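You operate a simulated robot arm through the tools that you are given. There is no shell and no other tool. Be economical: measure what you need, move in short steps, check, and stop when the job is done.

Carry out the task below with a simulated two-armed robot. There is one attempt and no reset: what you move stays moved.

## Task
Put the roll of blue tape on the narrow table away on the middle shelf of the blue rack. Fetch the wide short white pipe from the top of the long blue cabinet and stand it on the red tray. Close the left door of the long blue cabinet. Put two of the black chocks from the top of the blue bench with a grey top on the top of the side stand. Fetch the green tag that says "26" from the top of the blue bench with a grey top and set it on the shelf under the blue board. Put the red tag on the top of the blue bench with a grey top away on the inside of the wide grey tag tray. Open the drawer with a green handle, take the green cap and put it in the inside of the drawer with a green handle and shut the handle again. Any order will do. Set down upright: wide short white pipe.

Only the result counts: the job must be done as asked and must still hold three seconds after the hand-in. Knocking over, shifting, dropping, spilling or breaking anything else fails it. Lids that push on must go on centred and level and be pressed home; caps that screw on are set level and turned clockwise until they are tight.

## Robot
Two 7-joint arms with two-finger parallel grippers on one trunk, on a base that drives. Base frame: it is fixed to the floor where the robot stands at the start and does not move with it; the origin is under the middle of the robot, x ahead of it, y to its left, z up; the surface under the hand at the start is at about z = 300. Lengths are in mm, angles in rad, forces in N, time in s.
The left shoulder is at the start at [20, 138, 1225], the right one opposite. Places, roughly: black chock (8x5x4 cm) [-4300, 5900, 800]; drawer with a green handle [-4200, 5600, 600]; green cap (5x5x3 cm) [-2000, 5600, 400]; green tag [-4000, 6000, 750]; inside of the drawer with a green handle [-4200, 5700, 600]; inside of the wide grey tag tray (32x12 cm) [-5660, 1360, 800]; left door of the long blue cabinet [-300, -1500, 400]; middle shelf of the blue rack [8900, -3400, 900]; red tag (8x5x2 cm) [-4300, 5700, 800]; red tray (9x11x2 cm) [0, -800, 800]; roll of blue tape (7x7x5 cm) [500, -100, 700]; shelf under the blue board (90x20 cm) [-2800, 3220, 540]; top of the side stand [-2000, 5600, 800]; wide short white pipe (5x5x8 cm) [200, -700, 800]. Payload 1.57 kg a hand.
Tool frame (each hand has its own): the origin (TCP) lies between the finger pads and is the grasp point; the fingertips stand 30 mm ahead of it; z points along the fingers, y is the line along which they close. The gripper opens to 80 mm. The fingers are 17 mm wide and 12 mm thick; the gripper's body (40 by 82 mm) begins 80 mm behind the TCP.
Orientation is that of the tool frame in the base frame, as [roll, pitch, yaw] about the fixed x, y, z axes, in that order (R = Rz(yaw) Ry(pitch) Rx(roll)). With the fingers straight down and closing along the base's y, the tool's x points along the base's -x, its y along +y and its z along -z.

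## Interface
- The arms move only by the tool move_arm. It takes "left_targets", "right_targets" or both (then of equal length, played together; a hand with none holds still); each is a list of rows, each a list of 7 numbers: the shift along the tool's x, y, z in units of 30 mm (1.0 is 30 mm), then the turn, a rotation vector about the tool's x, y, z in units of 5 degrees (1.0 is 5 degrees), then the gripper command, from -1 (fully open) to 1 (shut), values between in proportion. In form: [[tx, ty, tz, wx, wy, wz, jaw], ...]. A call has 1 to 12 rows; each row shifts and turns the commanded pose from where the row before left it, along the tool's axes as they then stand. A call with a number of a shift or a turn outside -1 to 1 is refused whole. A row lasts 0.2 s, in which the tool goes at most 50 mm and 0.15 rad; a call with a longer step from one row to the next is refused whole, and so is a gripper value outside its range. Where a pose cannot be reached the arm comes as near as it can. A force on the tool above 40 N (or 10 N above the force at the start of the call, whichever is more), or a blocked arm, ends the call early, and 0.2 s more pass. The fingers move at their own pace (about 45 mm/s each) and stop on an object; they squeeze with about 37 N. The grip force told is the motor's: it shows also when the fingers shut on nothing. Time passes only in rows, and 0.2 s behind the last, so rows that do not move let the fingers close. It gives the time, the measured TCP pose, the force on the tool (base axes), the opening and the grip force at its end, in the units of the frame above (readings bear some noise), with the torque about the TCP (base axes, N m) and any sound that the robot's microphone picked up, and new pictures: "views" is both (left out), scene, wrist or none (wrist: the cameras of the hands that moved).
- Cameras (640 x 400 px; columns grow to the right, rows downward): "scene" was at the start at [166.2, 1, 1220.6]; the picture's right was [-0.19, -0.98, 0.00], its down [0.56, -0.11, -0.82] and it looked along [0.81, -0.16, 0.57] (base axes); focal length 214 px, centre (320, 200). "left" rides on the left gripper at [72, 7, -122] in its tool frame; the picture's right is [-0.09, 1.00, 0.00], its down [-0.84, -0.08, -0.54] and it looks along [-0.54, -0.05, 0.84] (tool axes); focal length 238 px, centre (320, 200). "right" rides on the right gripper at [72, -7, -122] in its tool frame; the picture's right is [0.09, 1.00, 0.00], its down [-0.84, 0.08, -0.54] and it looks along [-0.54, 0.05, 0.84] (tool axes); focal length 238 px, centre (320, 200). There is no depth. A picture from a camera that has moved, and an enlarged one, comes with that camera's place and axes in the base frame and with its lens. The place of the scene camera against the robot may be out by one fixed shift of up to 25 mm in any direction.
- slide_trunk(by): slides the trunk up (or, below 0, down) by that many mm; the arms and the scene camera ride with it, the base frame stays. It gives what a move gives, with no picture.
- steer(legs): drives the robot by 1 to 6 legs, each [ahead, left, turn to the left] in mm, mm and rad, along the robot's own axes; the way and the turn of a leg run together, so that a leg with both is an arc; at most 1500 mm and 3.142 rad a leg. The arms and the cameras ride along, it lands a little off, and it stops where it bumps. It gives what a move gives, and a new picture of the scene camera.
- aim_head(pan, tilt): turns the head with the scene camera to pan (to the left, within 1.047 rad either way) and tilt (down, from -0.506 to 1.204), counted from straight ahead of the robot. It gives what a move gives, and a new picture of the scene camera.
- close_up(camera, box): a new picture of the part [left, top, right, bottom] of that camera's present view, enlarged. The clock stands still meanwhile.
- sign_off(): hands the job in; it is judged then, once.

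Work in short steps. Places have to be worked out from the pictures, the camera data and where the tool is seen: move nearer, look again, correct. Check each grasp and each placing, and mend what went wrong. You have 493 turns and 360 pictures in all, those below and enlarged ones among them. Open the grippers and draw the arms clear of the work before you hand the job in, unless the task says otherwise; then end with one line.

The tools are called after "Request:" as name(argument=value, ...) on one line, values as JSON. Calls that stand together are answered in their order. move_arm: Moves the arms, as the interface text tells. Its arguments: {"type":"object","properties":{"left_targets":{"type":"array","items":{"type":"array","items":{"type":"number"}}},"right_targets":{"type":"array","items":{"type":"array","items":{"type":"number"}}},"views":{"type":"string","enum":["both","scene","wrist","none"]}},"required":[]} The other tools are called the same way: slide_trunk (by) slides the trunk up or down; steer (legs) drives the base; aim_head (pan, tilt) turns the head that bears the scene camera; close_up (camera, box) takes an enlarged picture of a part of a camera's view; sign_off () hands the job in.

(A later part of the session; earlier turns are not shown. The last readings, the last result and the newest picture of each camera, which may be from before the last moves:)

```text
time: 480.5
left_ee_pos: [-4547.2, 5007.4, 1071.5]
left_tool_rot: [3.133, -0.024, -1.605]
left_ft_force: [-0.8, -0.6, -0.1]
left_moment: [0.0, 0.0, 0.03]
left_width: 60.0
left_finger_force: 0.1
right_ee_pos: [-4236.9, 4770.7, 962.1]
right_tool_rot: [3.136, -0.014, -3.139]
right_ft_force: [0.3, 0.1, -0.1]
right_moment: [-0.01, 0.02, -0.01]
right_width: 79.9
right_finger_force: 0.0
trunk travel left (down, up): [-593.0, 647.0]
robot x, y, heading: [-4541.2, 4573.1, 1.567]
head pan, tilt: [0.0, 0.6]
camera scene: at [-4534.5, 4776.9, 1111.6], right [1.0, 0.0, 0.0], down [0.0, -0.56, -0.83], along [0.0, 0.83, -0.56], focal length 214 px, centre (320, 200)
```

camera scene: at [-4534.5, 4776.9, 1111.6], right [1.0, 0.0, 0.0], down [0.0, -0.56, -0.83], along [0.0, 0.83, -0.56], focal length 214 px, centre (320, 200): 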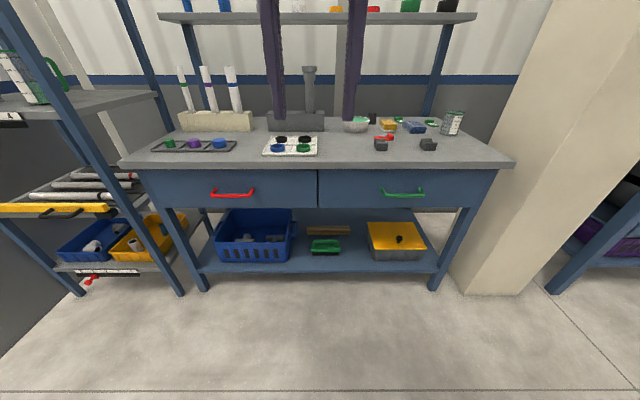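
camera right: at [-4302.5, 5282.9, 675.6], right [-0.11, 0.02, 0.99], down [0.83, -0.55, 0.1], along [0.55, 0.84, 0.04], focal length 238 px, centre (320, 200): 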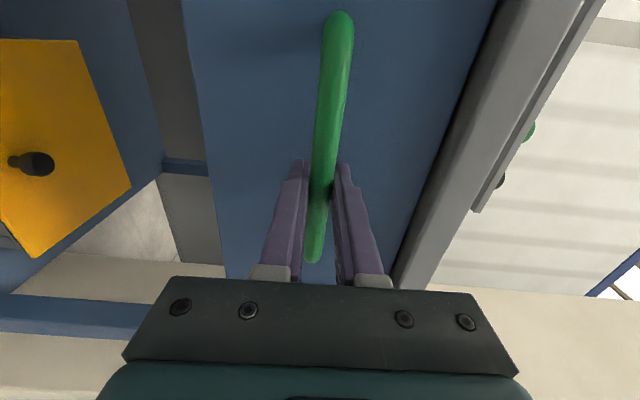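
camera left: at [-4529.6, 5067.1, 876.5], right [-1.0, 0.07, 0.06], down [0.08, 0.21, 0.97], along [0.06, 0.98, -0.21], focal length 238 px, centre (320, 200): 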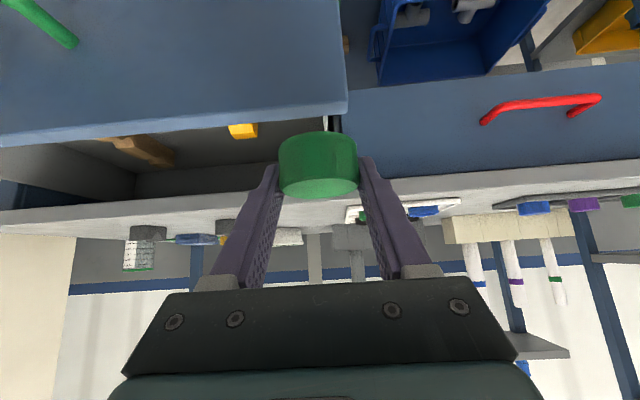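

I'll use the left hand for the red tag (closing along y) and the right hand for tag 26 (closing along x); both need turning 90°.

Request:
move_arm(left_targets=[[0, 0, 0, 0, 0, -1, -1], [0, 0, 0, 0, 0, -1, -1], [0, 0, 0, 0, 0, -1, -1], [0, 0, 0, 0, 0, -1, -1], [0, 0, 0, 0, 0, -1, -1], [0, 0, 0, 0, 0, -1, -1], [0, 0, 0, 0, 0, -1, -1], [0, 0, 0, 0, 0, -1, -1], [0, 0, 0, 0, 0, -1, -1]], right_targets=[[0, 0, 0, 0, 0, -1, -1], [0, 0, 0, 0, 0, -1, -1], [0, 0, 0, 0, 0, -1, -1], [0, 0, 0, 0, 0, -1, -1], [0, 0, 0, 0, 0, -1, -1], [0, 0, 0, 0, 0, -1, -1], [0, 0, 0, 0, 0, -1, -1], [0, 0, 0, 0, 0, -1, -1], [0, 0, 0, 0, 0, -1, -1]], views="none")

Request:
move_arm(left_targets=[[0, 0, 0, 0, 0, -1, -1], [0, 0, 0, 0, 0, -1, -1], [0, 0, 0, 0, 0, -1, -1], [0, 0, 0, 0, 0, -1, -1], [0, 0, 0, 0, 0, -1, -1], [0, 0, 0, 0, 0, -1, -1], [0, 0, 0, 0, 0, -1, -1], [0, 0, 0, 0, 0, -1, -1], [0, 0, 0, 0, 0, -0.4, -1]], right_targets=[[0, 0, 0, 0, 0, -1, -1], [0, 0, 0, 0, 0, -1, -1], [0, 0, 0, 0, 0, -1, -1], [0, 0, 0, 0, 0, -1, -1], [0, 0, 0, 0, 0, -1, -1], [0, 0, 0, 0, 0, -1, -1], [0, 0, 0, 0, 0, -1, -1], [0, 0, 0, 0, 0, -1, -1], [0, 0, 0, 0, 0, -1, -1]], views="none")

Request:
steer(legs=[[0, -355, 0], [610, 0, 0]])

Request:
close_up(camera="left", box=[0, 0, 640, 400])

```text
time: 482.5
left_ee_pos: [-4546.5, 5004.8, 1070.6]
left_tool_rot: [3.118, -0.012, -0.823]
left_ft_force: [-0.2, 0.4, 1.1]
left_moment: [-0.01, -0.01, -0.01]
left_width: 80.0
left_finger_force: 0.0
right_ee_pos: [-4237.9, 4771.5, 960.5]
right_tool_rot: [3.129, -0.008, -2.353]
right_ft_force: [-0.5, 0.5, 0.2]
right_moment: [0.02, -0.01, 0.02]
right_width: 79.9
right_finger_force: 0.0
trunk travel left (down, up): [-593.0, 647.0]
robot x, y, heading: [-4541.0, 4575.7, 1.57]
head pan, tilt: [0.0, 0.6]
```

```text
time: 484.5
left_ee_pos: [-4548.0, 5005.8, 1071.4]
left_tool_rot: [3.117, 0.007, -0.086]
left_ft_force: [0.5, 0.0, -0.1]
left_moment: [-0.02, 0.03, 0.01]
left_width: 80.1
left_finger_force: 0.1
right_ee_pos: [-4236.7, 4772.3, 961.8]
right_tool_rot: [3.126, 0.004, -1.568]
right_ft_force: [-0.1, -0.1, 0.5]
right_moment: [-0.01, -0.03, -0.02]
right_width: 80.3
right_finger_force: 0.0
trunk travel left (down, up): [-593.0, 647.0]
robot x, y, heading: [-4540.3, 4576.0, 1.572]
head pan, tilt: [0.0, 0.6]
```

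```text
time: 489.9
left_ee_pos: [-4180.5, 5614.4, 1070.7]
left_tool_rot: [3.118, 0.007, -0.092]
left_ft_force: [-0.4, 0.7, -0.9]
left_moment: [0.02, -0.01, -0.01]
left_width: 80.1
left_finger_force: 0.0
right_ee_pos: [-3870.2, 5378.2, 962.5]
right_tool_rot: [3.126, 0.005, -1.577]
right_ft_force: [-0.3, 0.3, -0.8]
right_moment: [-0.02, -0.02, 0.02]
right_width: 79.9
right_finger_force: 0.0
trunk travel left (down, up): [-593.0, 647.0]
robot x, y, heading: [-4179.9, 5181.5, 1.564]
head pan, tilt: [0.0, 0.6]
camera scene: at [-4168.7, 5384.4, 1111.5], right [1.0, -0.01, 0.0], down [0.0, -0.56, -0.83], along [0.01, 0.83, -0.56], focal length 214 px, centre (320, 200)
```

scene: 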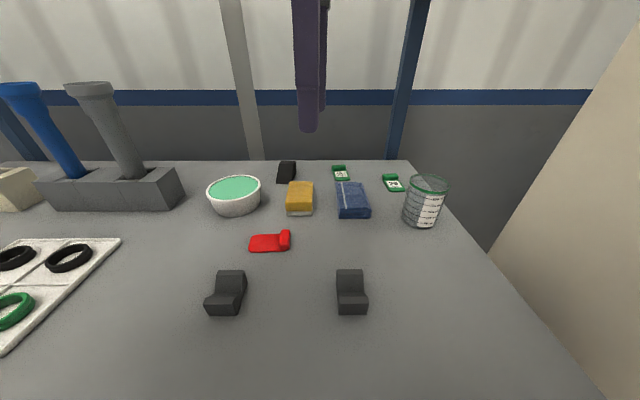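

```text
1.00 times, centred on (320, 200) of left (not enlarged: the box is as wide or as high as the picture)
camera zoom: at [-4109.3, 5603.3, 1192.2], right [-0.18, -0.98, 0.03], down [-0.82, 0.17, 0.55], along [-0.54, 0.08, -0.84], focal length 238 px, centre (320, 200)
```

zoom: 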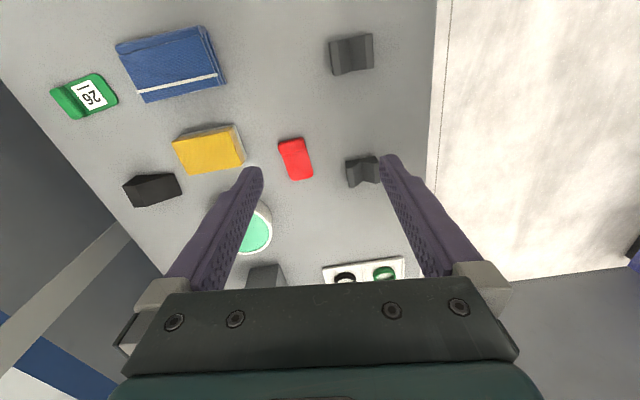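

Red tag at about (-4262,5665), its length along x with the raised end at +x; tag 26 at about (-4109,5935). I'll bring the left hand over the red tag and lower.

Request:
move_arm(left_targets=[[-0.7, -0.6, 0, 0, 0, -0.8, -1], [-0.7, -0.6, 0, 0, 0, -0.75, -1], [-0.7, -0.5, 0, 0, 0, 0, -1]], views="none")

Request:
slide_trunk(by=-150)

Request:
close_up(camera="left", box=[0, 0, 640, 400])

```text
time: 490.9
left_ee_pos: [-4241.5, 5623.1, 1028.6]
left_tool_rot: [3.03, 0.014, 0.026]
left_ft_force: [0.6, 0.1, 0.2]
left_moment: [0.03, -0.03, 0.01]
left_width: 80.0
left_finger_force: 0.0
left hand out of reach, approached as far as the arm can: row 1, 2, 3
right_ee_pos: [-3870.5, 5376.3, 960.9]
right_tool_rot: [3.126, 0.004, -1.575]
right_ft_force: [0.1, -0.7, 0.2]
right_moment: [0.0, 0.0, 0.01]
right_width: 80.0
right_finger_force: 0.0
trunk travel left (down, up): [-593.0, 647.0]
robot x, y, heading: [-4176.7, 5186.1, 1.573]
head pan, tilt: [0.0, 0.6]
stopped in row 3 (left hand): the arm was blocked; the commanded pose is now the measured one
```

```text
time: 492.6
left_ee_pos: [-4242.7, 5622.8, 877.3]
left_tool_rot: [3.031, 0.015, 0.027]
left_ft_force: [-0.4, -0.5, -0.7]
left_moment: [0.01, 0.02, -0.02]
left_width: 80.3
left_finger_force: 0.2
right_ee_pos: [-3871.4, 5377.6, 811.7]
right_tool_rot: [3.125, 0.005, -1.577]
right_ft_force: [0.7, -0.9, 1.2]
right_moment: [0.0, -0.01, 0.03]
right_width: 80.0
right_finger_force: 0.0
trunk travel left (down, up): [-443.0, 797.0]
robot x, y, heading: [-4180.6, 5183.6, 1.566]
head pan, tilt: [0.0, 0.6]
```

```text
1.00 times, centred on (320, 200) of left (not enlarged: the box is as wide or as high as the picture)
camera zoom: at [-4170.3, 5631.7, 998.3], right [-0.06, -0.99, 0.11], down [-0.83, 0.11, 0.54], along [-0.55, -0.06, -0.83], focal length 238 px, centre (320, 200)
```

zoom: 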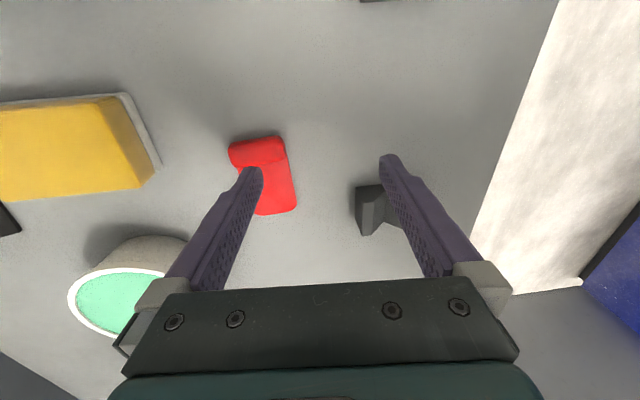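

The red tag's raised end is at about (-4241,5665). I'll raise the right hand, drive 40 mm forward and level the left hand over it.

Request:
move_arm(right_targets=[[0, 0, -1, 0, 0, 0, -1], [0, 0, -1, 0, 0, 0, -1], [0, 0, -1, 0, 0, 0, -1], [0, 0, -1, 0, 0, 0, -1]], left_targets=[[0, 0, -0.5, 0, 0, 0, -1], [0, 0, -0.5, 0, 0, 0, -1], [0, 0, 0, 0.6, 0, 0, -1], [0, 0, 0, 0.68, 0, 0, -1]], views="none")

Request:
steer(legs=[[45, 0, 0]])

Request:
close_up(camera="left", box=[0, 0, 640, 400])

```text
time: 493.8
left_ee_pos: [-4241.3, 5624.5, 870.9]
left_tool_rot: [3.048, 0.012, 0.036]
left_ft_force: [1.0, -0.4, 0.4]
left_moment: [0.04, 0.02, 0.0]
left_width: 80.0
left_finger_force: 0.1
left hand out of reach, approached as far as the arm can: row 2, 3, 4
right_ee_pos: [-3878.8, 5354.0, 901.7]
right_tool_rot: [3.104, -0.143, -1.54]
right_ft_force: [0.7, 0.0, 0.3]
right_moment: [0.01, -0.01, -0.01]
right_width: 79.9
right_finger_force: 0.1
trunk travel left (down, up): [-443.0, 797.0]
robot x, y, heading: [-4178.4, 5183.7, 1.565]
head pan, tilt: [0.0, 0.6]
stopped in row 4 (left hand): the arm was blocked; the commanded pose is now the measured one
```

```text
time: 494.7
left_ee_pos: [-4240.3, 5671.5, 871.8]
left_tool_rot: [3.048, 0.012, 0.033]
left_ft_force: [0.0, -1.0, 0.5]
left_moment: [0.0, -0.03, -0.02]
left_width: 80.0
left_finger_force: 0.0
right_ee_pos: [-3877.6, 5400.9, 902.9]
right_tool_rot: [3.105, -0.142, -1.541]
right_ft_force: [0.0, 0.7, 0.5]
right_moment: [0.01, -0.01, 0.01]
right_width: 80.2
right_finger_force: 0.1
trunk travel left (down, up): [-443.0, 797.0]
robot x, y, heading: [-4176.6, 5228.4, 1.566]
head pan, tilt: [0.0, 0.6]
camera scene: at [-4168.4, 5430.0, 961.6], right [1.0, -0.01, 0.0], down [0.0, -0.56, -0.83], along [0.01, 0.83, -0.56], focal length 214 px, centre (320, 200)
```

scene: 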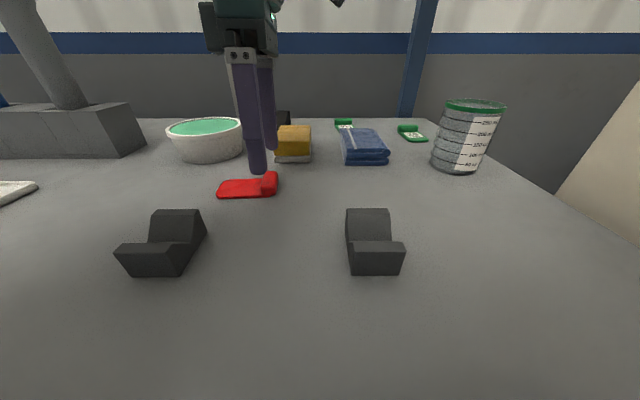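

```text
1.00 times, centred on (320, 200) of left (not enlarged: the box is as wide or as high as the picture)
camera zoom: at [-4167.9, 5678.0, 991.9], right [-0.06, -0.99, 0.09], down [-0.83, 0.1, 0.54], along [-0.55, -0.05, -0.83], focal length 238 px, centre (320, 200)
```

zoom: 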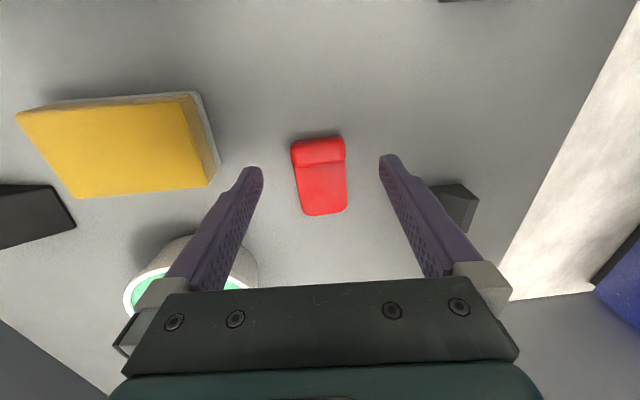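

The tag is centred between the fingers. I'll lower with the trunk to the bench top.

Request:
slide_trunk(by=-30)

Request:
slide_trunk(by=-7)

```text
time: 495.5
left_ee_pos: [-4240.4, 5671.4, 841.0]
left_tool_rot: [3.046, 0.013, 0.035]
left_ft_force: [0.0, -0.2, -0.2]
left_moment: [0.03, 0.03, -0.01]
left_width: 80.1
left_finger_force: 0.1
right_ee_pos: [-3877.6, 5398.8, 872.0]
right_tool_rot: [3.106, -0.146, -1.542]
right_ft_force: [-0.9, -0.8, -0.7]
right_moment: [0.0, -0.02, 0.01]
right_width: 80.1
right_finger_force: 0.0
trunk travel left (down, up): [-413.0, 827.0]
robot x, y, heading: [-4172.1, 5226.3, 1.564]
head pan, tilt: [0.0, 0.6]
```

```text
time: 496.0
left_ee_pos: [-4241.3, 5671.3, 833.9]
left_tool_rot: [3.049, 0.014, 0.034]
left_ft_force: [-0.8, -2.2, 7.9]
left_moment: [0.32, -0.03, 0.0]
left_width: 78.7
left_finger_force: 0.1
right_ee_pos: [-3878.5, 5400.0, 864.8]
right_tool_rot: [3.105, -0.144, -1.54]
right_ft_force: [0.1, 0.1, -1.0]
right_moment: [-0.03, 0.01, 0.0]
right_width: 80.1
right_finger_force: 0.1
trunk travel left (down, up): [-406.0, 834.0]
robot x, y, heading: [-4180.1, 5227.0, 1.563]
head pan, tilt: [0.0, 0.6]
```

Touching the bench. Close on the tag.

Request:
move_arm(left_targets=[[0, 0, -0.05, 0, 0, 0, 0], [0, 0, 0, 0, 0, 0, 1], [0, 0, 0, 0, 0, 0, 1], [0, 0, 0, 0, 0, 0, 1], [0, 0, 0, 0, 0, 0, 1]], views="wrist")

```text
time: 497.2
left_ee_pos: [-4240.1, 5670.4, 836.1]
left_tool_rot: [3.049, 0.012, 0.034]
left_ft_force: [0.1, 0.1, -0.3]
left_moment: [0.0, 0.01, 0.01]
left_width: 44.5
left_finger_force: 37.1
right_ee_pos: [-3877.6, 5399.5, 865.3]
right_tool_rot: [3.105, -0.144, -1.541]
right_ft_force: [0.7, 0.6, 0.0]
right_moment: [-0.01, -0.02, 0.0]
right_width: 79.8
right_finger_force: 0.1
trunk travel left (down, up): [-406.0, 834.0]
robot x, y, heading: [-4176.4, 5228.1, 1.568]
head pan, tilt: [0.0, 0.6]
camera left: at [-4167.8, 5677.6, 956.5], right [-0.06, -0.99, 0.09], down [-0.83, 0.1, 0.54], along [-0.55, -0.05, -0.83], focal length 238 px, centre (320, 200)
```

left: 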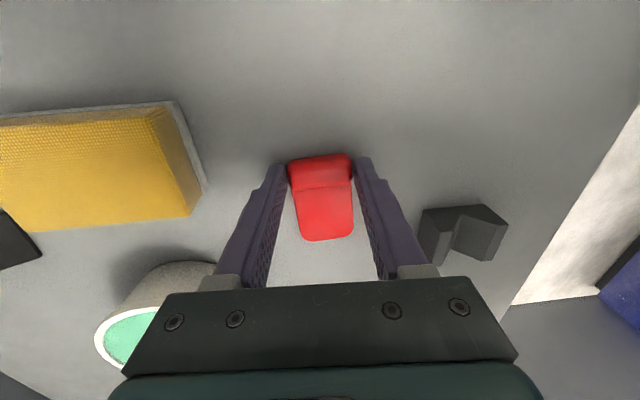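

Gripped. Lift and check it holds.

Request:
slide_trunk(by=200)

Request:
close_up(camera="left", box=[160, 100, 480, 300])

```text
time: 499.4
left_ee_pos: [-4240.1, 5671.6, 1036.0]
left_tool_rot: [3.05, 0.011, 0.037]
left_ft_force: [-0.1, 0.9, 0.2]
left_moment: [0.02, 0.01, 0.0]
left_width: 44.3
left_finger_force: 37.1
right_ee_pos: [-3877.6, 5400.5, 1064.8]
right_tool_rot: [3.106, -0.142, -1.541]
right_ft_force: [-0.5, -0.2, 0.0]
right_moment: [0.0, -0.02, 0.02]
right_width: 80.0
right_finger_force: 0.1
trunk travel left (down, up): [-606.0, 634.0]
robot x, y, heading: [-4176.3, 5228.0, 1.564]
head pan, tilt: [0.0, 0.6]
```

```text
2.00 times, centred on (320, 200) of left
camera zoom: at [-4168.1, 5677.7, 1156.4], right [-0.06, -0.99, 0.09], down [-0.83, 0.1, 0.54], along [-0.55, -0.05, -0.83], focal length 477 px, centre (320, 200)
```

zoom: 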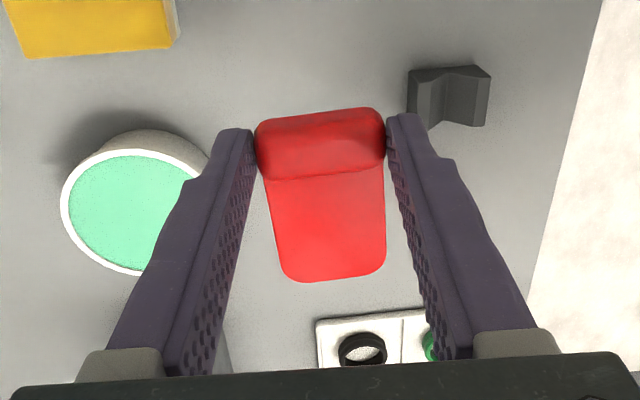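

The red tag is held securely. I'll back off, fold the left hand in near the body, and prepare the right hand tilted 30° forward for tag 26.

Request:
steer(legs=[[-400, 0, 0], [0, 180, 0]])

Request:
move_arm(left_targets=[[0, 1, 0, 0, 0, 0, 1], [0, 1, 0, 0, 0, 0, 1], [0, 1, 0, 0, 0, 0, 1], [0, 1, 0, 0, 0, 0, 1], [0, 1, 0, 0, 0, 0, 1], [0, 1, 0, 0, 0, 0, 1]], right_targets=[[-1, 0, 0, 0, -1, 0, -1], [-1, 0, 0, 0, -1, 0, -1], [-1, 0, 0, 0, 0, 0, -1], [-1, 0, 0, 0, 0, 0, -1], [-1, 0, 0, 0, 0, 0, -1], [-1, 0, 0, 0, 0, 0, -1]], views="none")

```text
time: 503.0
left_ee_pos: [-4422.9, 5272.1, 1036.3]
left_tool_rot: [3.05, 0.012, 0.039]
left_ft_force: [0.7, 0.6, -1.0]
left_moment: [-0.04, -0.03, -0.01]
left_width: 43.7
left_finger_force: 37.2
right_ee_pos: [-4059.8, 5002.9, 1064.1]
right_tool_rot: [3.106, -0.143, -1.536]
right_ft_force: [-0.7, -0.5, 1.0]
right_moment: [-0.01, 0.03, 0.02]
right_width: 80.2
right_finger_force: 0.0
trunk travel left (down, up): [-606.0, 634.0]
robot x, y, heading: [-4358.4, 4831.4, 1.569]
head pan, tilt: [0.0, 0.6]
camera scene: at [-4349.9, 5032.1, 1124.5], right [1.0, 0.0, 0.0], down [0.0, -0.56, -0.83], along [0.0, 0.83, -0.56], focal length 214 px, centre (320, 200)
```

scene: 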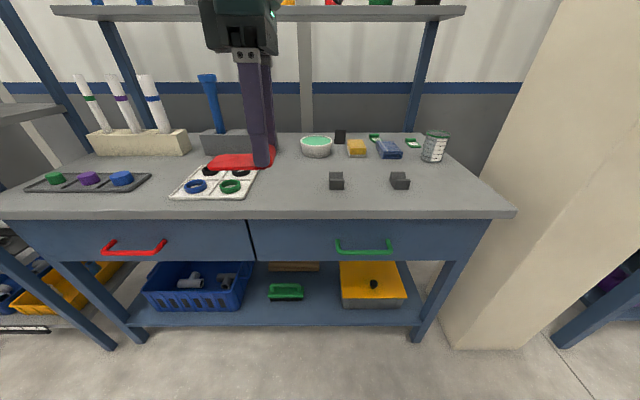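

```text
time: 503.9
left_ee_pos: [-4388.2, 5256.8, 1041.8]
left_tool_rot: [3.028, 0.012, 0.04]
left_ft_force: [-0.5, -0.9, -0.8]
left_moment: [0.0, -0.04, -0.01]
left_width: 43.7
left_finger_force: 37.1
left hand out of reach, approached as far as the arm can: row 1, 2, 3, 4
right_ee_pos: [-4081.8, 5092.1, 1038.0]
right_tool_rot: [2.898, 0.018, -1.626]
right_ft_force: [0.0, -0.1, 0.0]
right_moment: [0.0, 0.0, 0.01]
right_width: 80.2
right_finger_force: 0.1
trunk travel left (down, up): [-606.0, 634.0]
robot x, y, heading: [-4361.5, 4831.3, 1.567]
head pan, tilt: [0.0, 0.6]
stopped in row 4 (right hand): the arm was blocked; the commanded pose is now the measured one
```

The left wrist is near a limit in this pose. I'll turn it back by 90° so it can fold in.

Request:
move_arm(left_targets=[[0, 0, 0, 0, 0, 1, 1], [0, 0, 0, 0, 0, 1, 1], [0, 0, 0, 0, 0, 1, 1], [0, 0, 0, 0, 0, 1, 1], [0, 0, 0, 0, 0, 1, 1], [0, 0, 0, 0, 0, 1, 1], [0, 0, 0, 0, 0, 1, 1], [0, 0, 0, 0, 0, 1, 1], [0, 0, 0, 0, 0, 1, 1]], views="none")

Request:
move_arm(left_targets=[[0, 0, 0, 0, 0, 1, 1], [0, 0, 0, 0, 0, 1, 1], [0, 0, 0, 0, 0, 1, 1], [0, 0, 0, 0, 0, 1, 1], [0, 0, 0, 0, 0, 1, 1], [0, 0, 0, 0, 0, 1, 1], [0, 0, 0, 0, 0, 1, 1], [0, 0, 0, 0, 0, 1, 1], [0, 0, 0, 0, 0, 0.5, 1]], views="scene")

```text
time: 505.9
left_ee_pos: [-4388.1, 5257.4, 1040.0]
left_tool_rot: [3.054, -0.073, -0.741]
left_ft_force: [-1.4, -0.2, -0.1]
left_moment: [0.02, -0.02, -0.02]
left_width: 43.6
left_finger_force: 37.4
right_ee_pos: [-4082.0, 5092.1, 1038.3]
right_tool_rot: [2.895, 0.016, -1.626]
right_ft_force: [-0.5, 0.3, -0.3]
right_moment: [-0.01, -0.01, 0.01]
right_width: 79.9
right_finger_force: 0.0
trunk travel left (down, up): [-606.0, 634.0]
robot x, y, heading: [-4357.5, 4830.3, 1.569]
head pan, tilt: [0.0, 0.6]
```

```text
time: 507.9
left_ee_pos: [-4389.0, 5255.1, 1041.2]
left_tool_rot: [3.126, -0.114, -1.487]
left_ft_force: [-0.1, -0.4, -0.3]
left_moment: [-0.01, 0.0, 0.03]
left_width: 43.6
left_finger_force: 36.8
right_ee_pos: [-4081.6, 5091.2, 1038.8]
right_tool_rot: [2.896, 0.016, -1.626]
right_ft_force: [-0.2, 0.1, -0.2]
right_moment: [0.03, 0.0, 0.01]
right_width: 79.9
right_finger_force: 0.2
trunk travel left (down, up): [-606.0, 634.0]
robot x, y, heading: [-4361.4, 4832.6, 1.569]
head pan, tilt: [0.0, 0.6]
camera scene: at [-4349.8, 5032.1, 1124.5], right [1.0, 0.0, 0.0], down [0.0, -0.56, -0.83], along [0.0, 0.83, -0.56], focal length 214 px, centre (320, 200)
```

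scene: 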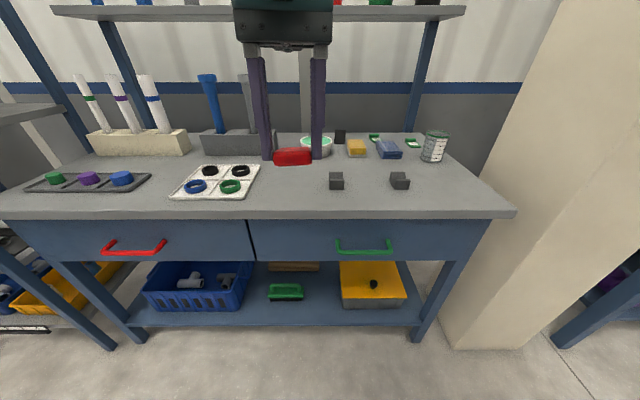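

Now move the left hand outward and back, and level the right hand.

Request:
move_arm(left_targets=[[0, 1, 0, 0, -0.65, 0, 1], [0.5, 1, 0, 0, -0.65, 0, 1], [0.8, 1, 0, 0, 0, 0, 1], [0.8, 1, 0, 0, 0, 0, 1], [0.8, 1, 0, 0, 0, 0, 1], [0.8, 0.5, 0, 0, 0, 0, 1], [0.8, 0, 0, 0, 0, 0, 1]], right_targets=[[0, 0, 0, 0.7, 0, 0, -1], [0, 0, 0, 0.7, 0, 0, -1], [0, 0, 0, 0.7, 0, 0, -1], [0, 0, 0, 0.7, 0, -0.6, -1], [0, 0, 0, 0, 0, 0, -1], [0, 0, 0, 0, 0, 0, -1], [0, 0, 0, 0, 0, 0, -1]], views="none")

Request:
move_arm(right_targets=[[-0.8, 0, 0, 0, -1, 0, -1], [-0.797, 0, 0.07, 0, -1, 0, -1], [-0.788, 0, 0.139, 0, -1, 0, -1], [-0.773, 0, 0.207, 0, -1, 0, -1], [-0.752, 0, 0.274, 0, -1, 0, -1], [-0.725, 0, 0.338, 0, -1, 0, -1], [-0.693, 0, 0.4, 0, 0, 0, -1], [-0.693, 0, 0.4, 0, 0, 0, -1], [-0.693, 0, 0.4, 0, 0, 0, -1], [-0.693, 0, 0.4, 0, 0, 0, -1]], views="scene")

```text
time: 508.6
left_ee_pos: [-4432.4, 5288.8, 1036.8]
left_tool_rot: [3.123, -0.024, -1.502]
left_ft_force: [0.0, -0.3, 0.3]
left_moment: [-0.02, -0.03, 0.0]
left_width: 43.7
left_finger_force: 37.4
left hand out of reach, approached as far as the arm can: row 1, 2, 3
right_ee_pos: [-4097.4, 5088.4, 1028.3]
right_tool_rot: [2.882, 0.007, -1.698]
right_ft_force: [-0.2, 0.1, 0.1]
right_moment: [0.01, 0.0, 0.0]
right_width: 79.9
right_finger_force: 0.0
trunk travel left (down, up): [-606.0, 634.0]
robot x, y, heading: [-4357.5, 4831.4, 1.57]
head pan, tilt: [0.0, 0.6]
stopped in row 3 (right hand): the arm was blocked; the commanded pose is now the measured one
```

```text
time: 509.6
left_ee_pos: [-4432.5, 5289.5, 1037.1]
left_tool_rot: [3.12, -0.024, -1.501]
left_ft_force: [0.6, -0.5, 0.0]
left_moment: [0.01, 0.02, -0.04]
left_width: 43.8
left_finger_force: 37.1
right_ee_pos: [-4088.9, 5170.4, 1019.7]
right_tool_rot: [2.732, 0.283, -1.908]
right_ft_force: [0.0, 0.7, -0.3]
right_moment: [0.0, 0.0, 0.0]
right_width: 79.9
right_finger_force: 0.1
trunk travel left (down, up): [-606.0, 634.0]
robot x, y, heading: [-4358.9, 4830.6, 1.565]
head pan, tilt: [0.0, 0.6]
stopped in row 4 (right hand): the arm was blocked; the commanded pose is now the measured one
camera scene: at [-4349.8, 5032.0, 1124.5], right [1.0, 0.0, 0.0], down [0.0, -0.56, -0.83], along [0.0, 0.83, -0.56], focal length 214 px, centre (320, 200)
```

scene: 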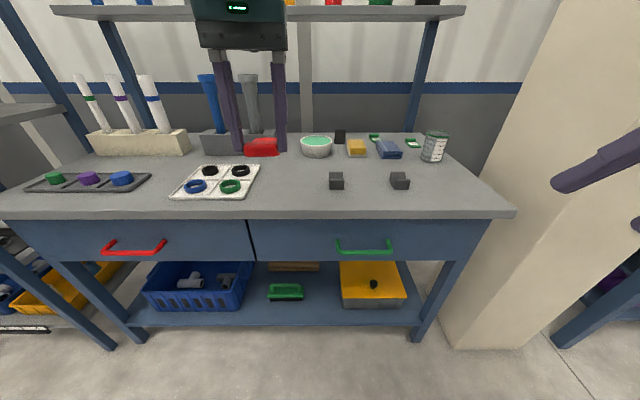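

The right wrist got into an awkward configuration. I'll bring it back step by step to its nominal pose near the body.

Request:
move_arm(right_targets=[[0.5, 0, 0, 0.5, 0.5, 0, -1], [0.5, 0, 0, 0.5, 0.5, 0, -1], [0.5, 0, 0, 0.5, 0.5, 0, -1], [0.5, 0, 0, 0.5, 0.5, 0, -1], [0.5, 0, 0, 0.5, 0.5, 0, -1], [0.5, 0, 0, 0.5, 0.5, 0, -1]], views="none")

```text
time: 510.6
left_ee_pos: [-4432.2, 5289.2, 1037.6]
left_tool_rot: [3.121, -0.023, -1.501]
left_ft_force: [0.3, -0.3, -0.5]
left_moment: [-0.02, -0.02, 0.01]
left_width: 43.9
left_finger_force: 36.6
right_ee_pos: [-4114.6, 5113.0, 996.3]
right_tool_rot: [2.77, 0.078, -1.957]
right_ft_force: [-1.0, -0.4, 0.0]
right_moment: [-0.01, 0.01, -0.01]
right_width: 80.1
right_finger_force: 0.0
trunk travel left (down, up): [-606.0, 634.0]
robot x, y, heading: [-4357.4, 4830.3, 1.573]
head pan, tilt: [0.0, 0.6]
stopped in row 4 (right hand): the arm was blocked; the commanded pose is now the measured one
```

Request:
move_arm(right_targets=[[0.3, -0.7, 0.6, 0, 0, 0, -1], [0.3, -0.7, 0.6, 0, 0, 0, -1], [0.3, -0.7, 0.6, 0, 0, 0, -1], [0, 0, 0, 0.5, 0.2, -0.5, -1], [0, 0, 0, 0.5, 0.2, -0.5, -1], [0, 0, 0, 0.5, 0.2, -0.5, -1]], views="scene")

```text
time: 512.0
left_ee_pos: [-4432.4, 5289.4, 1038.4]
left_tool_rot: [3.123, -0.025, -1.503]
left_ft_force: [0.1, -0.2, -0.1]
left_moment: [0.03, 0.01, -0.01]
left_width: 43.5
left_finger_force: 36.7
right_ee_pos: [-4086.9, 5081.4, 923.3]
right_tool_rot: [2.911, 0.069, -1.812]
right_ft_force: [0.2, 0.1, 0.3]
right_moment: [-0.05, 0.03, 0.02]
right_width: 80.1
right_finger_force: 0.0
trunk travel left (down, up): [-606.0, 634.0]
robot x, y, heading: [-4358.9, 4829.8, 1.57]
head pan, tilt: [0.0, 0.6]
camera scene: at [-4349.9, 5032.1, 1124.5], right [1.0, 0.0, 0.0], down [0.0, -0.56, -0.83], along [0.0, 0.83, -0.56], focal length 214 px, centre (320, 200)
```

scene: 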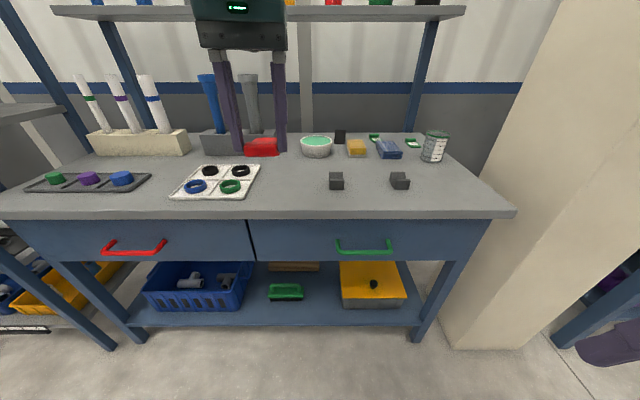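

That works at this lower height. Continue straightening.

Request:
move_arm(right_targets=[[0, 0, 0, 0.7, 0.2, 0, -1], [0, 0, 0, 0.7, 0.2, 0, -1], [0, 0, 0, 0.7, 0.2, 0, -1], [0, 0, 0, 0.55, 0.2, 0, -1], [0, 0, 0, 0, 0, -0.9, -1], [0, 0, 0, 0, 0, -0.9, -1], [0, 0, 0, 0, 0, -0.9, -1]], views="none")

```text
time: 513.6
left_ee_pos: [-4433.0, 5288.3, 1037.2]
left_tool_rot: [3.122, -0.023, -1.502]
left_ft_force: [0.2, 0.2, -0.6]
left_moment: [0.01, 0.0, -0.02]
left_width: 43.4
left_finger_force: 37.2
right_ee_pos: [-4085.8, 5080.6, 923.2]
right_tool_rot: [-3.137, 0.0, -1.569]
right_ft_force: [-0.7, -0.5, 0.5]
right_moment: [-0.03, 0.01, 0.02]
right_width: 80.0
right_finger_force: 0.0
trunk travel left (down, up): [-606.0, 634.0]
robot x, y, heading: [-4358.7, 4829.2, 1.575]
head pan, tilt: [0.0, 0.6]
```

Recovered. Now extend forward while tilting 30°.

Request:
move_arm(right_targets=[[-0.9, 0, 0, 0, -1, 0, -1], [-0.897, 0, 0.078, 0, -1, 0, -1], [-0.886, 0, 0.156, 0, -1, 0, -1], [-0.869, 0, 0.233, 0, -1, 0, -1], [-0.846, 0, 0.308, 0, -1, 0, -1], [-0.816, 0, 0.38, 0, -1, 0, -1], [-0.78, 0, 0.45, 0, 0, 0, -1], [-0.78, 0, 0.45, 0, 0, 0, -1]], views="wrist")

```text
time: 515.4
left_ee_pos: [-4433.0, 5289.5, 1038.0]
left_tool_rot: [3.122, -0.024, -1.502]
left_ft_force: [-0.6, 0.0, -0.3]
left_moment: [0.02, -0.01, 0.01]
left_width: 43.5
left_finger_force: 37.0
right_ee_pos: [-4085.1, 5298.6, 920.9]
right_tool_rot: [-3.137, 0.522, -1.567]
right_ft_force: [0.3, 0.7, 0.4]
right_moment: [0.0, -0.02, -0.02]
right_width: 80.0
right_finger_force: 0.0
trunk travel left (down, up): [-606.0, 634.0]
robot x, y, heading: [-4360.1, 4826.8, 1.574]
head pan, tilt: [0.0, 0.6]
camera right: at [-4079.1, 5175.1, 992.5], right [-1.0, -0.08, -0.05], down [-0.08, 0.45, 0.89], along [-0.05, 0.89, -0.46], focal length 238 px, centre (320, 200)
```

right: 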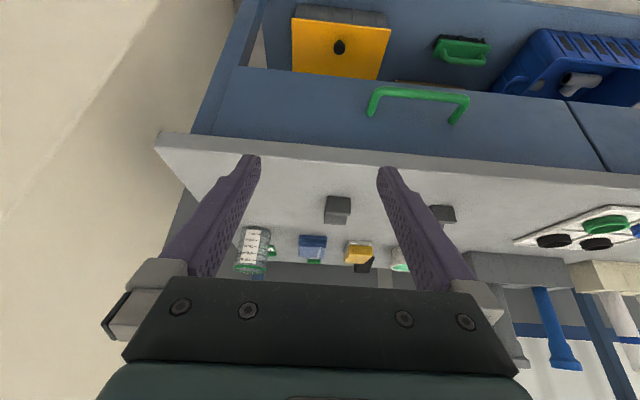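

The right hand is well posed now. I'll shift 24 mm left and drive 480 mm forward, then view the tag.

Request:
steer(legs=[[0, 24, 0], [480, 0, 0]])

Request:
close_up(camera="right", box=[0, 0, 640, 400])

```text
time: 518.7
left_ee_pos: [-4464.0, 5773.8, 1037.5]
left_tool_rot: [3.122, -0.023, -1.491]
left_ft_force: [-0.7, -0.9, -0.6]
left_moment: [0.0, 0.02, -0.02]
left_width: 43.7
left_finger_force: 37.9
right_ee_pos: [-4114.0, 5785.1, 922.0]
right_tool_rot: [-3.138, 0.522, -1.559]
right_ft_force: [0.2, -0.7, -0.1]
right_moment: [0.02, 0.0, -0.01]
right_width: 79.8
right_finger_force: 0.1
trunk travel left (down, up): [-606.0, 634.0]
robot x, y, heading: [-4380.6, 5315.7, 1.578]
head pan, tilt: [0.0, 0.6]
camera scene: at [-4377.4, 5517.1, 1124.5], right [1.0, 0.01, 0.0], down [0.0, -0.56, -0.83], along [-0.01, 0.83, -0.56], focal length 214 px, centre (320, 200)
```

scene: 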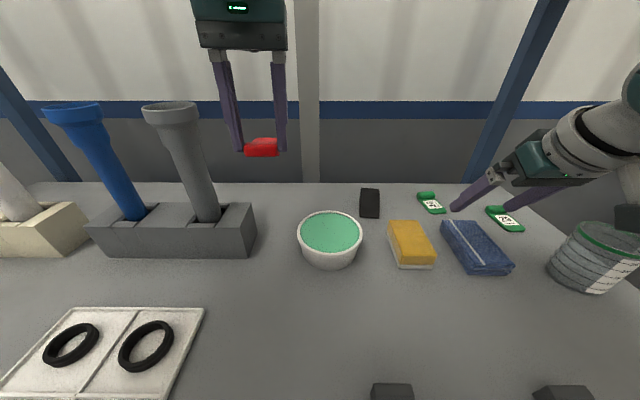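

```text
1.00 times, centred on (320, 200) of right (not enlarged: the box is as wide or as high as the picture)
camera zoom: at [-4108.3, 5662.6, 992.4], right [-0.99, -0.09, -0.05], down [-0.08, 0.45, 0.89], along [-0.06, 0.89, -0.46], focal length 238 px, centre (320, 200)
```

zoom: 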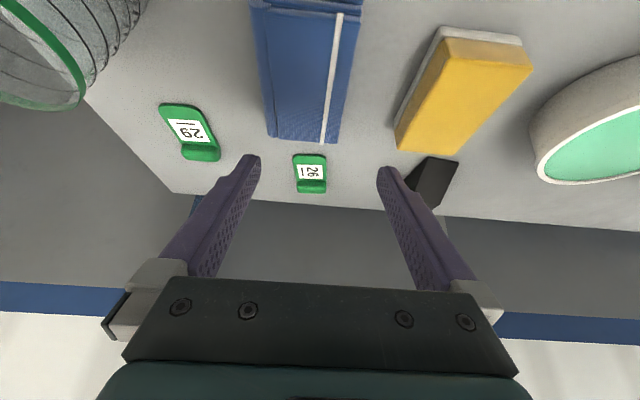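

Tag 26 is at about (-4111,5935). I'll drive 70 mm forward and extend the right arm the rest, keeping the left clear of the upper shelf.

Request:
steer(legs=[[70, 0, 0]])

Request:
move_arm(right_targets=[[-0.78, 0, 0.45, 0, 0, 0, -1], [-0.78, 0, 0.45, 0, 0, 0, -1], [-0.7, 0, 0.4, 0, 0, 0, -1]], views="wrist")

```text
time: 519.7
left_ee_pos: [-4464.7, 5843.1, 1036.9]
left_tool_rot: [3.122, -0.023, -1.489]
left_ft_force: [0.1, -0.1, -0.5]
left_moment: [-0.03, -0.03, 0.0]
left_width: 43.6
left_finger_force: 37.4
right_ee_pos: [-4115.3, 5854.6, 921.5]
right_tool_rot: [-3.138, 0.52, -1.558]
right_ft_force: [0.1, -0.6, 0.3]
right_moment: [-0.01, -0.03, -0.01]
right_width: 79.9
right_finger_force: 0.1
trunk travel left (down, up): [-606.0, 634.0]
robot x, y, heading: [-4383.5, 5384.0, 1.579]
head pan, tilt: [0.0, 0.6]
camera scene: at [-4378.1, 5586.8, 1124.6], right [1.0, 0.01, 0.0], down [0.01, -0.56, -0.83], along [-0.01, 0.83, -0.56], focal length 214 px, centre (320, 200)
```

scene: 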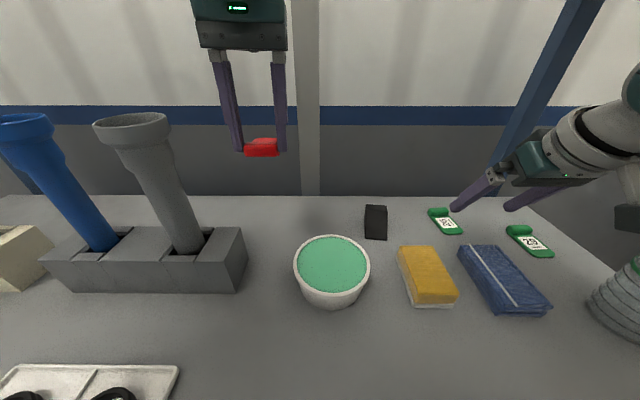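

```text
time: 520.5
left_ee_pos: [-4464.7, 5843.5, 1036.7]
left_tool_rot: [3.123, -0.023, -1.488]
left_ft_force: [0.8, -1.2, -0.4]
left_moment: [0.01, -0.01, 0.01]
left_width: 43.5
left_finger_force: 37.3
right_ee_pos: [-4117.2, 5933.0, 921.6]
right_tool_rot: [-3.139, 0.522, -1.556]
right_ft_force: [0.7, -1.1, 0.7]
right_moment: [0.03, 0.0, 0.0]
right_width: 79.8
right_finger_force: 0.1
trunk travel left (down, up): [-606.0, 634.0]
robot x, y, heading: [-4383.0, 5385.8, 1.578]
head pan, tilt: [0.0, 0.6]
camera right: at [-4111.5, 5811.5, 991.6], right [-0.99, -0.09, -0.05], down [-0.09, 0.45, 0.89], along [-0.06, 0.89, -0.46], focal length 238 px, centre (320, 200)
```

right: 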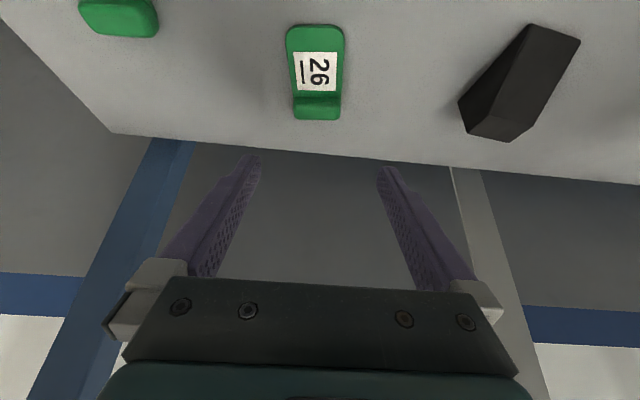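

Aligned within 5 mm. I'll nudge 12 mm forward and lower with the trunk.

Request:
move_arm(right_targets=[[-0.35, -0.15, 0.2, 0, 0, 0, -1]], views="none")

Request:
slide_trunk(by=-75)

Request:
close_up(camera="right", box=[0, 0, 640, 400])

```text
time: 520.9
left_ee_pos: [-4464.9, 5844.0, 1037.7]
left_tool_rot: [3.123, -0.022, -1.487]
left_ft_force: [0.5, -0.6, -0.2]
left_moment: [0.02, 0.01, -0.03]
left_width: 43.6
left_finger_force: 37.5
right_ee_pos: [-4114.6, 5945.7, 920.9]
right_tool_rot: [-3.139, 0.524, -1.557]
right_ft_force: [0.2, -0.3, 0.4]
right_moment: [0.04, -0.02, 0.02]
right_width: 80.1
right_finger_force: 0.0
trunk travel left (down, up): [-606.0, 634.0]
robot x, y, heading: [-4386.0, 5386.9, 1.577]
head pan, tilt: [0.0, 0.6]
```

```text
time: 522.0
left_ee_pos: [-4463.5, 5842.4, 962.2]
left_tool_rot: [3.123, -0.023, -1.489]
left_ft_force: [-0.2, 1.3, -1.2]
left_moment: [-0.02, 0.02, -0.02]
left_width: 43.5
left_finger_force: 36.5
right_ee_pos: [-4113.7, 5945.5, 846.1]
right_tool_rot: [-3.137, 0.522, -1.557]
right_ft_force: [-0.4, 0.3, -0.1]
right_moment: [0.01, 0.0, -0.05]
right_width: 80.0
right_finger_force: 0.0
trunk travel left (down, up): [-531.0, 709.0]
robot x, y, heading: [-4382.9, 5386.3, 1.579]
head pan, tilt: [0.0, 0.6]
```

```text
1.00 times, centred on (320, 200) of right (not enlarged: the box is as wide or as high as the picture)
camera zoom: at [-4106.9, 5822.3, 917.1], right [-0.99, -0.09, -0.05], down [-0.09, 0.45, 0.89], along [-0.06, 0.89, -0.46], focal length 238 px, centre (320, 200)
```

zoom: 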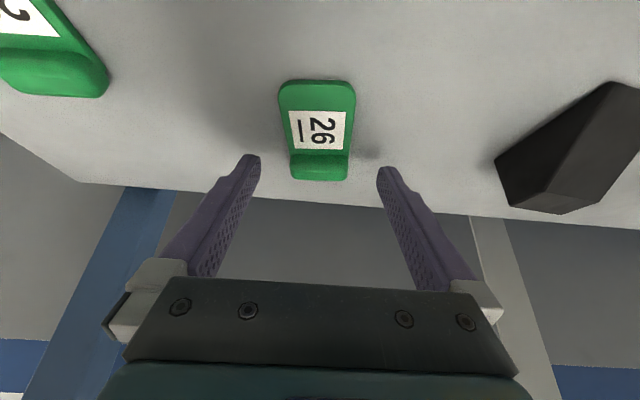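

Request:
slide_trunk(by=-12)

Request:
slide_trunk(by=-4)

```text
time: 522.6
left_ee_pos: [-4463.8, 5842.7, 950.5]
left_tool_rot: [3.124, -0.024, -1.491]
left_ft_force: [-0.4, 0.2, 0.3]
left_moment: [-0.02, 0.02, 0.03]
left_width: 43.7
left_finger_force: 37.0
right_ee_pos: [-4112.9, 5945.1, 833.8]
right_tool_rot: [-3.139, 0.52, -1.556]
right_ft_force: [0.1, -0.1, 0.6]
right_moment: [0.01, 0.04, 0.0]
right_width: 79.9
right_finger_force: 0.1
trunk travel left (down, up): [-519.0, 721.0]
robot x, y, heading: [-4383.8, 5386.9, 1.578]
head pan, tilt: [0.0, 0.6]
```

```text
time: 523.1
left_ee_pos: [-4464.7, 5843.6, 946.0]
left_tool_rot: [3.122, -0.02, -1.488]
left_ft_force: [-0.7, 1.0, -0.2]
left_moment: [-0.02, -0.04, 0.05]
left_width: 43.8
left_finger_force: 37.0
right_ee_pos: [-4113.2, 5945.0, 830.7]
right_tool_rot: [-3.14, 0.522, -1.555]
right_ft_force: [0.0, -2.4, 3.6]
right_moment: [-0.08, 0.19, 0.1]
right_width: 79.9
right_finger_force: 0.0
trunk travel left (down, up): [-515.0, 725.0]
robot x, y, heading: [-4385.3, 5387.5, 1.581]
head pan, tilt: [0.0, 0.6]
```

Touching the bench; close on the tag and lift.

Request:
move_arm(right_targets=[[0, 0, 0, 0, 0, 0, 0], [0, 0, 0, 0, 0, 0, 1], [0, 0, 0, 0, 0, 0, 1], [0, 0, 0, 0, 0, 0, 1], [0, 0, 0, 0, 0, 0, 1]], views="none")

Request:
slide_trunk(by=130)

Request:
close_up(camera="right", box=[0, 0, 640, 400])

```text
time: 524.3
left_ee_pos: [-4463.2, 5843.3, 945.9]
left_tool_rot: [3.123, -0.022, -1.488]
left_ft_force: [0.9, -0.5, -1.2]
left_moment: [0.01, -0.02, 0.03]
left_width: 43.7
left_finger_force: 36.6
right_ee_pos: [-4112.9, 5946.0, 829.3]
right_tool_rot: [-3.139, 0.521, -1.558]
right_ft_force: [-0.8, 0.3, 3.7]
right_moment: [0.06, 0.05, 0.01]
right_width: 44.4
right_finger_force: 37.1
trunk travel left (down, up): [-515.0, 725.0]
robot x, y, heading: [-4384.7, 5387.7, 1.58]
head pan, tilt: [0.0, 0.6]
```

```text
time: 525.9
left_ee_pos: [-4464.6, 5841.1, 1075.9]
left_tool_rot: [3.123, -0.024, -1.49]
left_ft_force: [-0.6, 0.7, -1.3]
left_moment: [0.0, 0.0, -0.01]
left_width: 43.7
left_finger_force: 37.4
right_ee_pos: [-4113.4, 5944.3, 960.3]
right_tool_rot: [-3.137, 0.523, -1.556]
right_ft_force: [1.1, 0.4, -1.0]
right_moment: [-0.03, 0.01, 0.0]
right_width: 44.2
right_finger_force: 36.8
trunk travel left (down, up): [-645.0, 595.0]
robot x, y, heading: [-4383.6, 5385.3, 1.579]
head pan, tilt: [0.0, 0.6]
```

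```text
1.00 times, centred on (320, 200) of right (not enlarged: the box is as wide or as high as the picture)
camera zoom: at [-4107.1, 5822.1, 1030.9], right [-0.99, -0.09, -0.05], down [-0.09, 0.45, 0.89], along [-0.06, 0.89, -0.46], focal length 238 px, centre (320, 200)
```

zoom: 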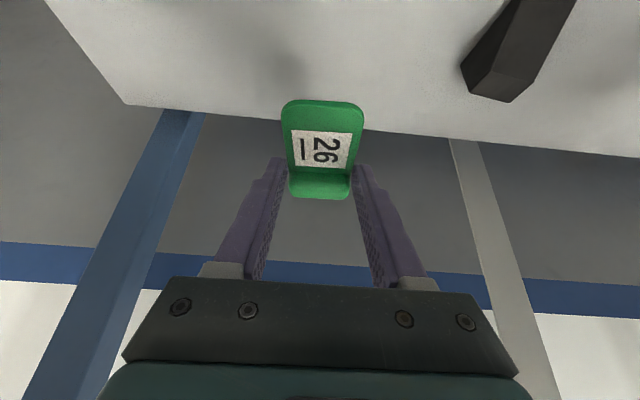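

Both tags are in hand. I'll back out and drive round by the lane to the south side of the blue board.

Request:
steer(legs=[[-765, 0, 0], [0, -1100, 0], [0, -1100, 0], [0, -1000, 0]])

Request:
steer(legs=[[-1400, 0, 0], [-1300, 0, 0]])

Request:
aim_head(pan=0.7, tilt=0.4)

```text
time: 545.3
left_ee_pos: [-1236.2, 5061.6, 1077.9]
left_tool_rot: [3.123, -0.022, -1.517]
left_ft_force: [-0.1, 0.7, 0.1]
left_moment: [-0.03, -0.03, -0.02]
left_width: 43.5
left_finger_force: 37.2
right_ee_pos: [-883.9, 5153.1, 960.5]
right_tool_rot: [-3.137, 0.522, -1.587]
right_ft_force: [0.2, 0.7, -1.2]
right_moment: [-0.02, -0.01, 0.0]
right_width: 44.0
right_finger_force: 37.5
trunk travel left (down, up): [-645.0, 595.0]
robot x, y, heading: [-1169.2, 4604.1, 1.555]
head pan, tilt: [0.0, 0.6]
camera scene: at [-1158.1, 4802.3, 1163.5], right [1.0, -0.02, 0.0], down [-0.01, -0.56, -0.83], along [0.02, 0.82, -0.56], focal length 214 px, centre (320, 200)
```

scene: 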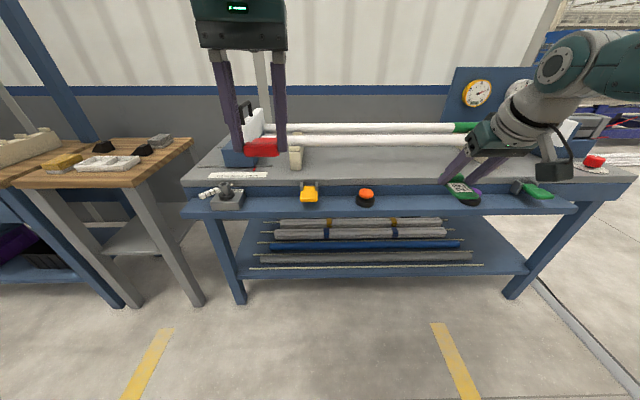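

```text
time: 558.5
left_ee_pos: [-1294.5, 2346.1, 1076.3]
left_tool_rot: [3.122, -0.022, -1.54]
left_ft_force: [0.7, -0.4, 0.5]
left_moment: [0.0, 0.02, -0.02]
left_width: 43.5
left_finger_force: 37.1
right_ee_pos: [-941.0, 2431.2, 959.3]
right_tool_rot: [-3.138, 0.523, -1.607]
right_ft_force: [-0.9, 0.2, 0.0]
right_moment: [0.04, 0.0, 0.02]
right_width: 43.8
right_finger_force: 37.3
trunk travel left (down, up): [-645.0, 595.0]
robot x, y, heading: [-1237.8, 1887.0, 1.524]
head pan, tilt: [0.0, 0.6]
camera scene: at [-1222.3, 2087.4, 1163.5], right [1.0, -0.04, 0.0], down [-0.02, -0.56, -0.83], along [0.03, 0.82, -0.56], focal length 214 px, centre (320, 200)
```

scene: 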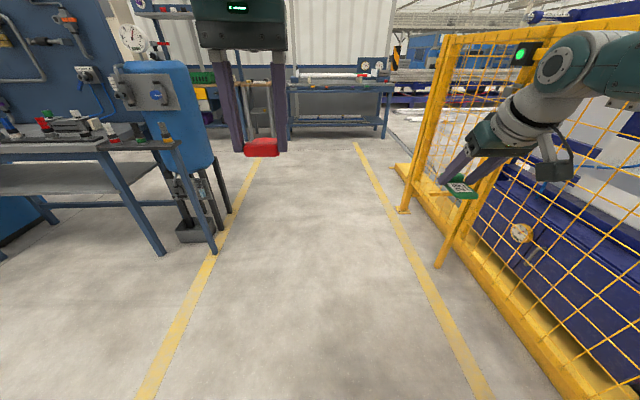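

```text
time: 559.6
left_ee_pos: [-1294.3, 2347.9, 1076.2]
left_tool_rot: [3.123, -0.022, -1.539]
left_ft_force: [0.3, -0.4, 0.0]
left_moment: [0.0, -0.02, -0.01]
left_width: 43.7
left_finger_force: 37.0
right_ee_pos: [-940.1, 2432.4, 959.0]
right_tool_rot: [-3.138, 0.522, -1.608]
right_ft_force: [-0.2, 0.1, 0.1]
right_moment: [0.0, 0.0, 0.01]
right_width: 43.7
right_finger_force: 37.0
trunk travel left (down, up): [-645.0, 595.0]
robot x, y, heading: [-1238.4, 1884.6, 1.53]
head pan, tilt: [0.7, 0.4]
camera scene: at [-1282.6, 2072.4, 1181.7], right [0.79, 0.61, 0.0], down [0.24, -0.31, -0.92], along [-0.56, 0.73, -0.39], focal length 214 px, centre (320, 200)
```

scene: 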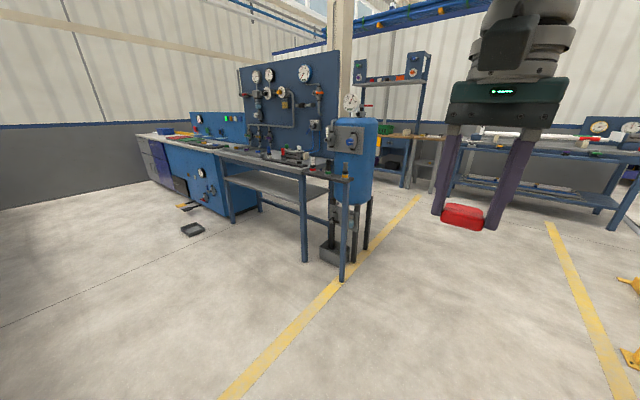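

I can see the blue board with a bench and a grey shelf under it. I'll zoom in.

Request:
close_up(camera="scene", box=[130, 90, 390, 270])

```text
2.22 times, centred on (260, 180) of scene
camera zoom: at [-1282.6, 2072.4, 1181.7], right [0.79, 0.61, 0.0], down [0.24, -0.31, -0.92], along [-0.56, 0.73, -0.39], focal length 477 px, centre (453, 244)
```

zoom: 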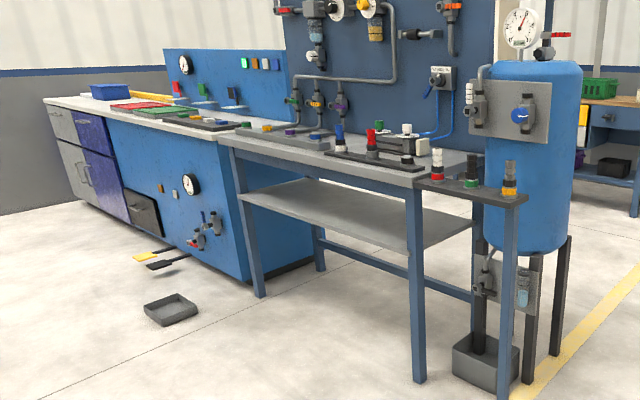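

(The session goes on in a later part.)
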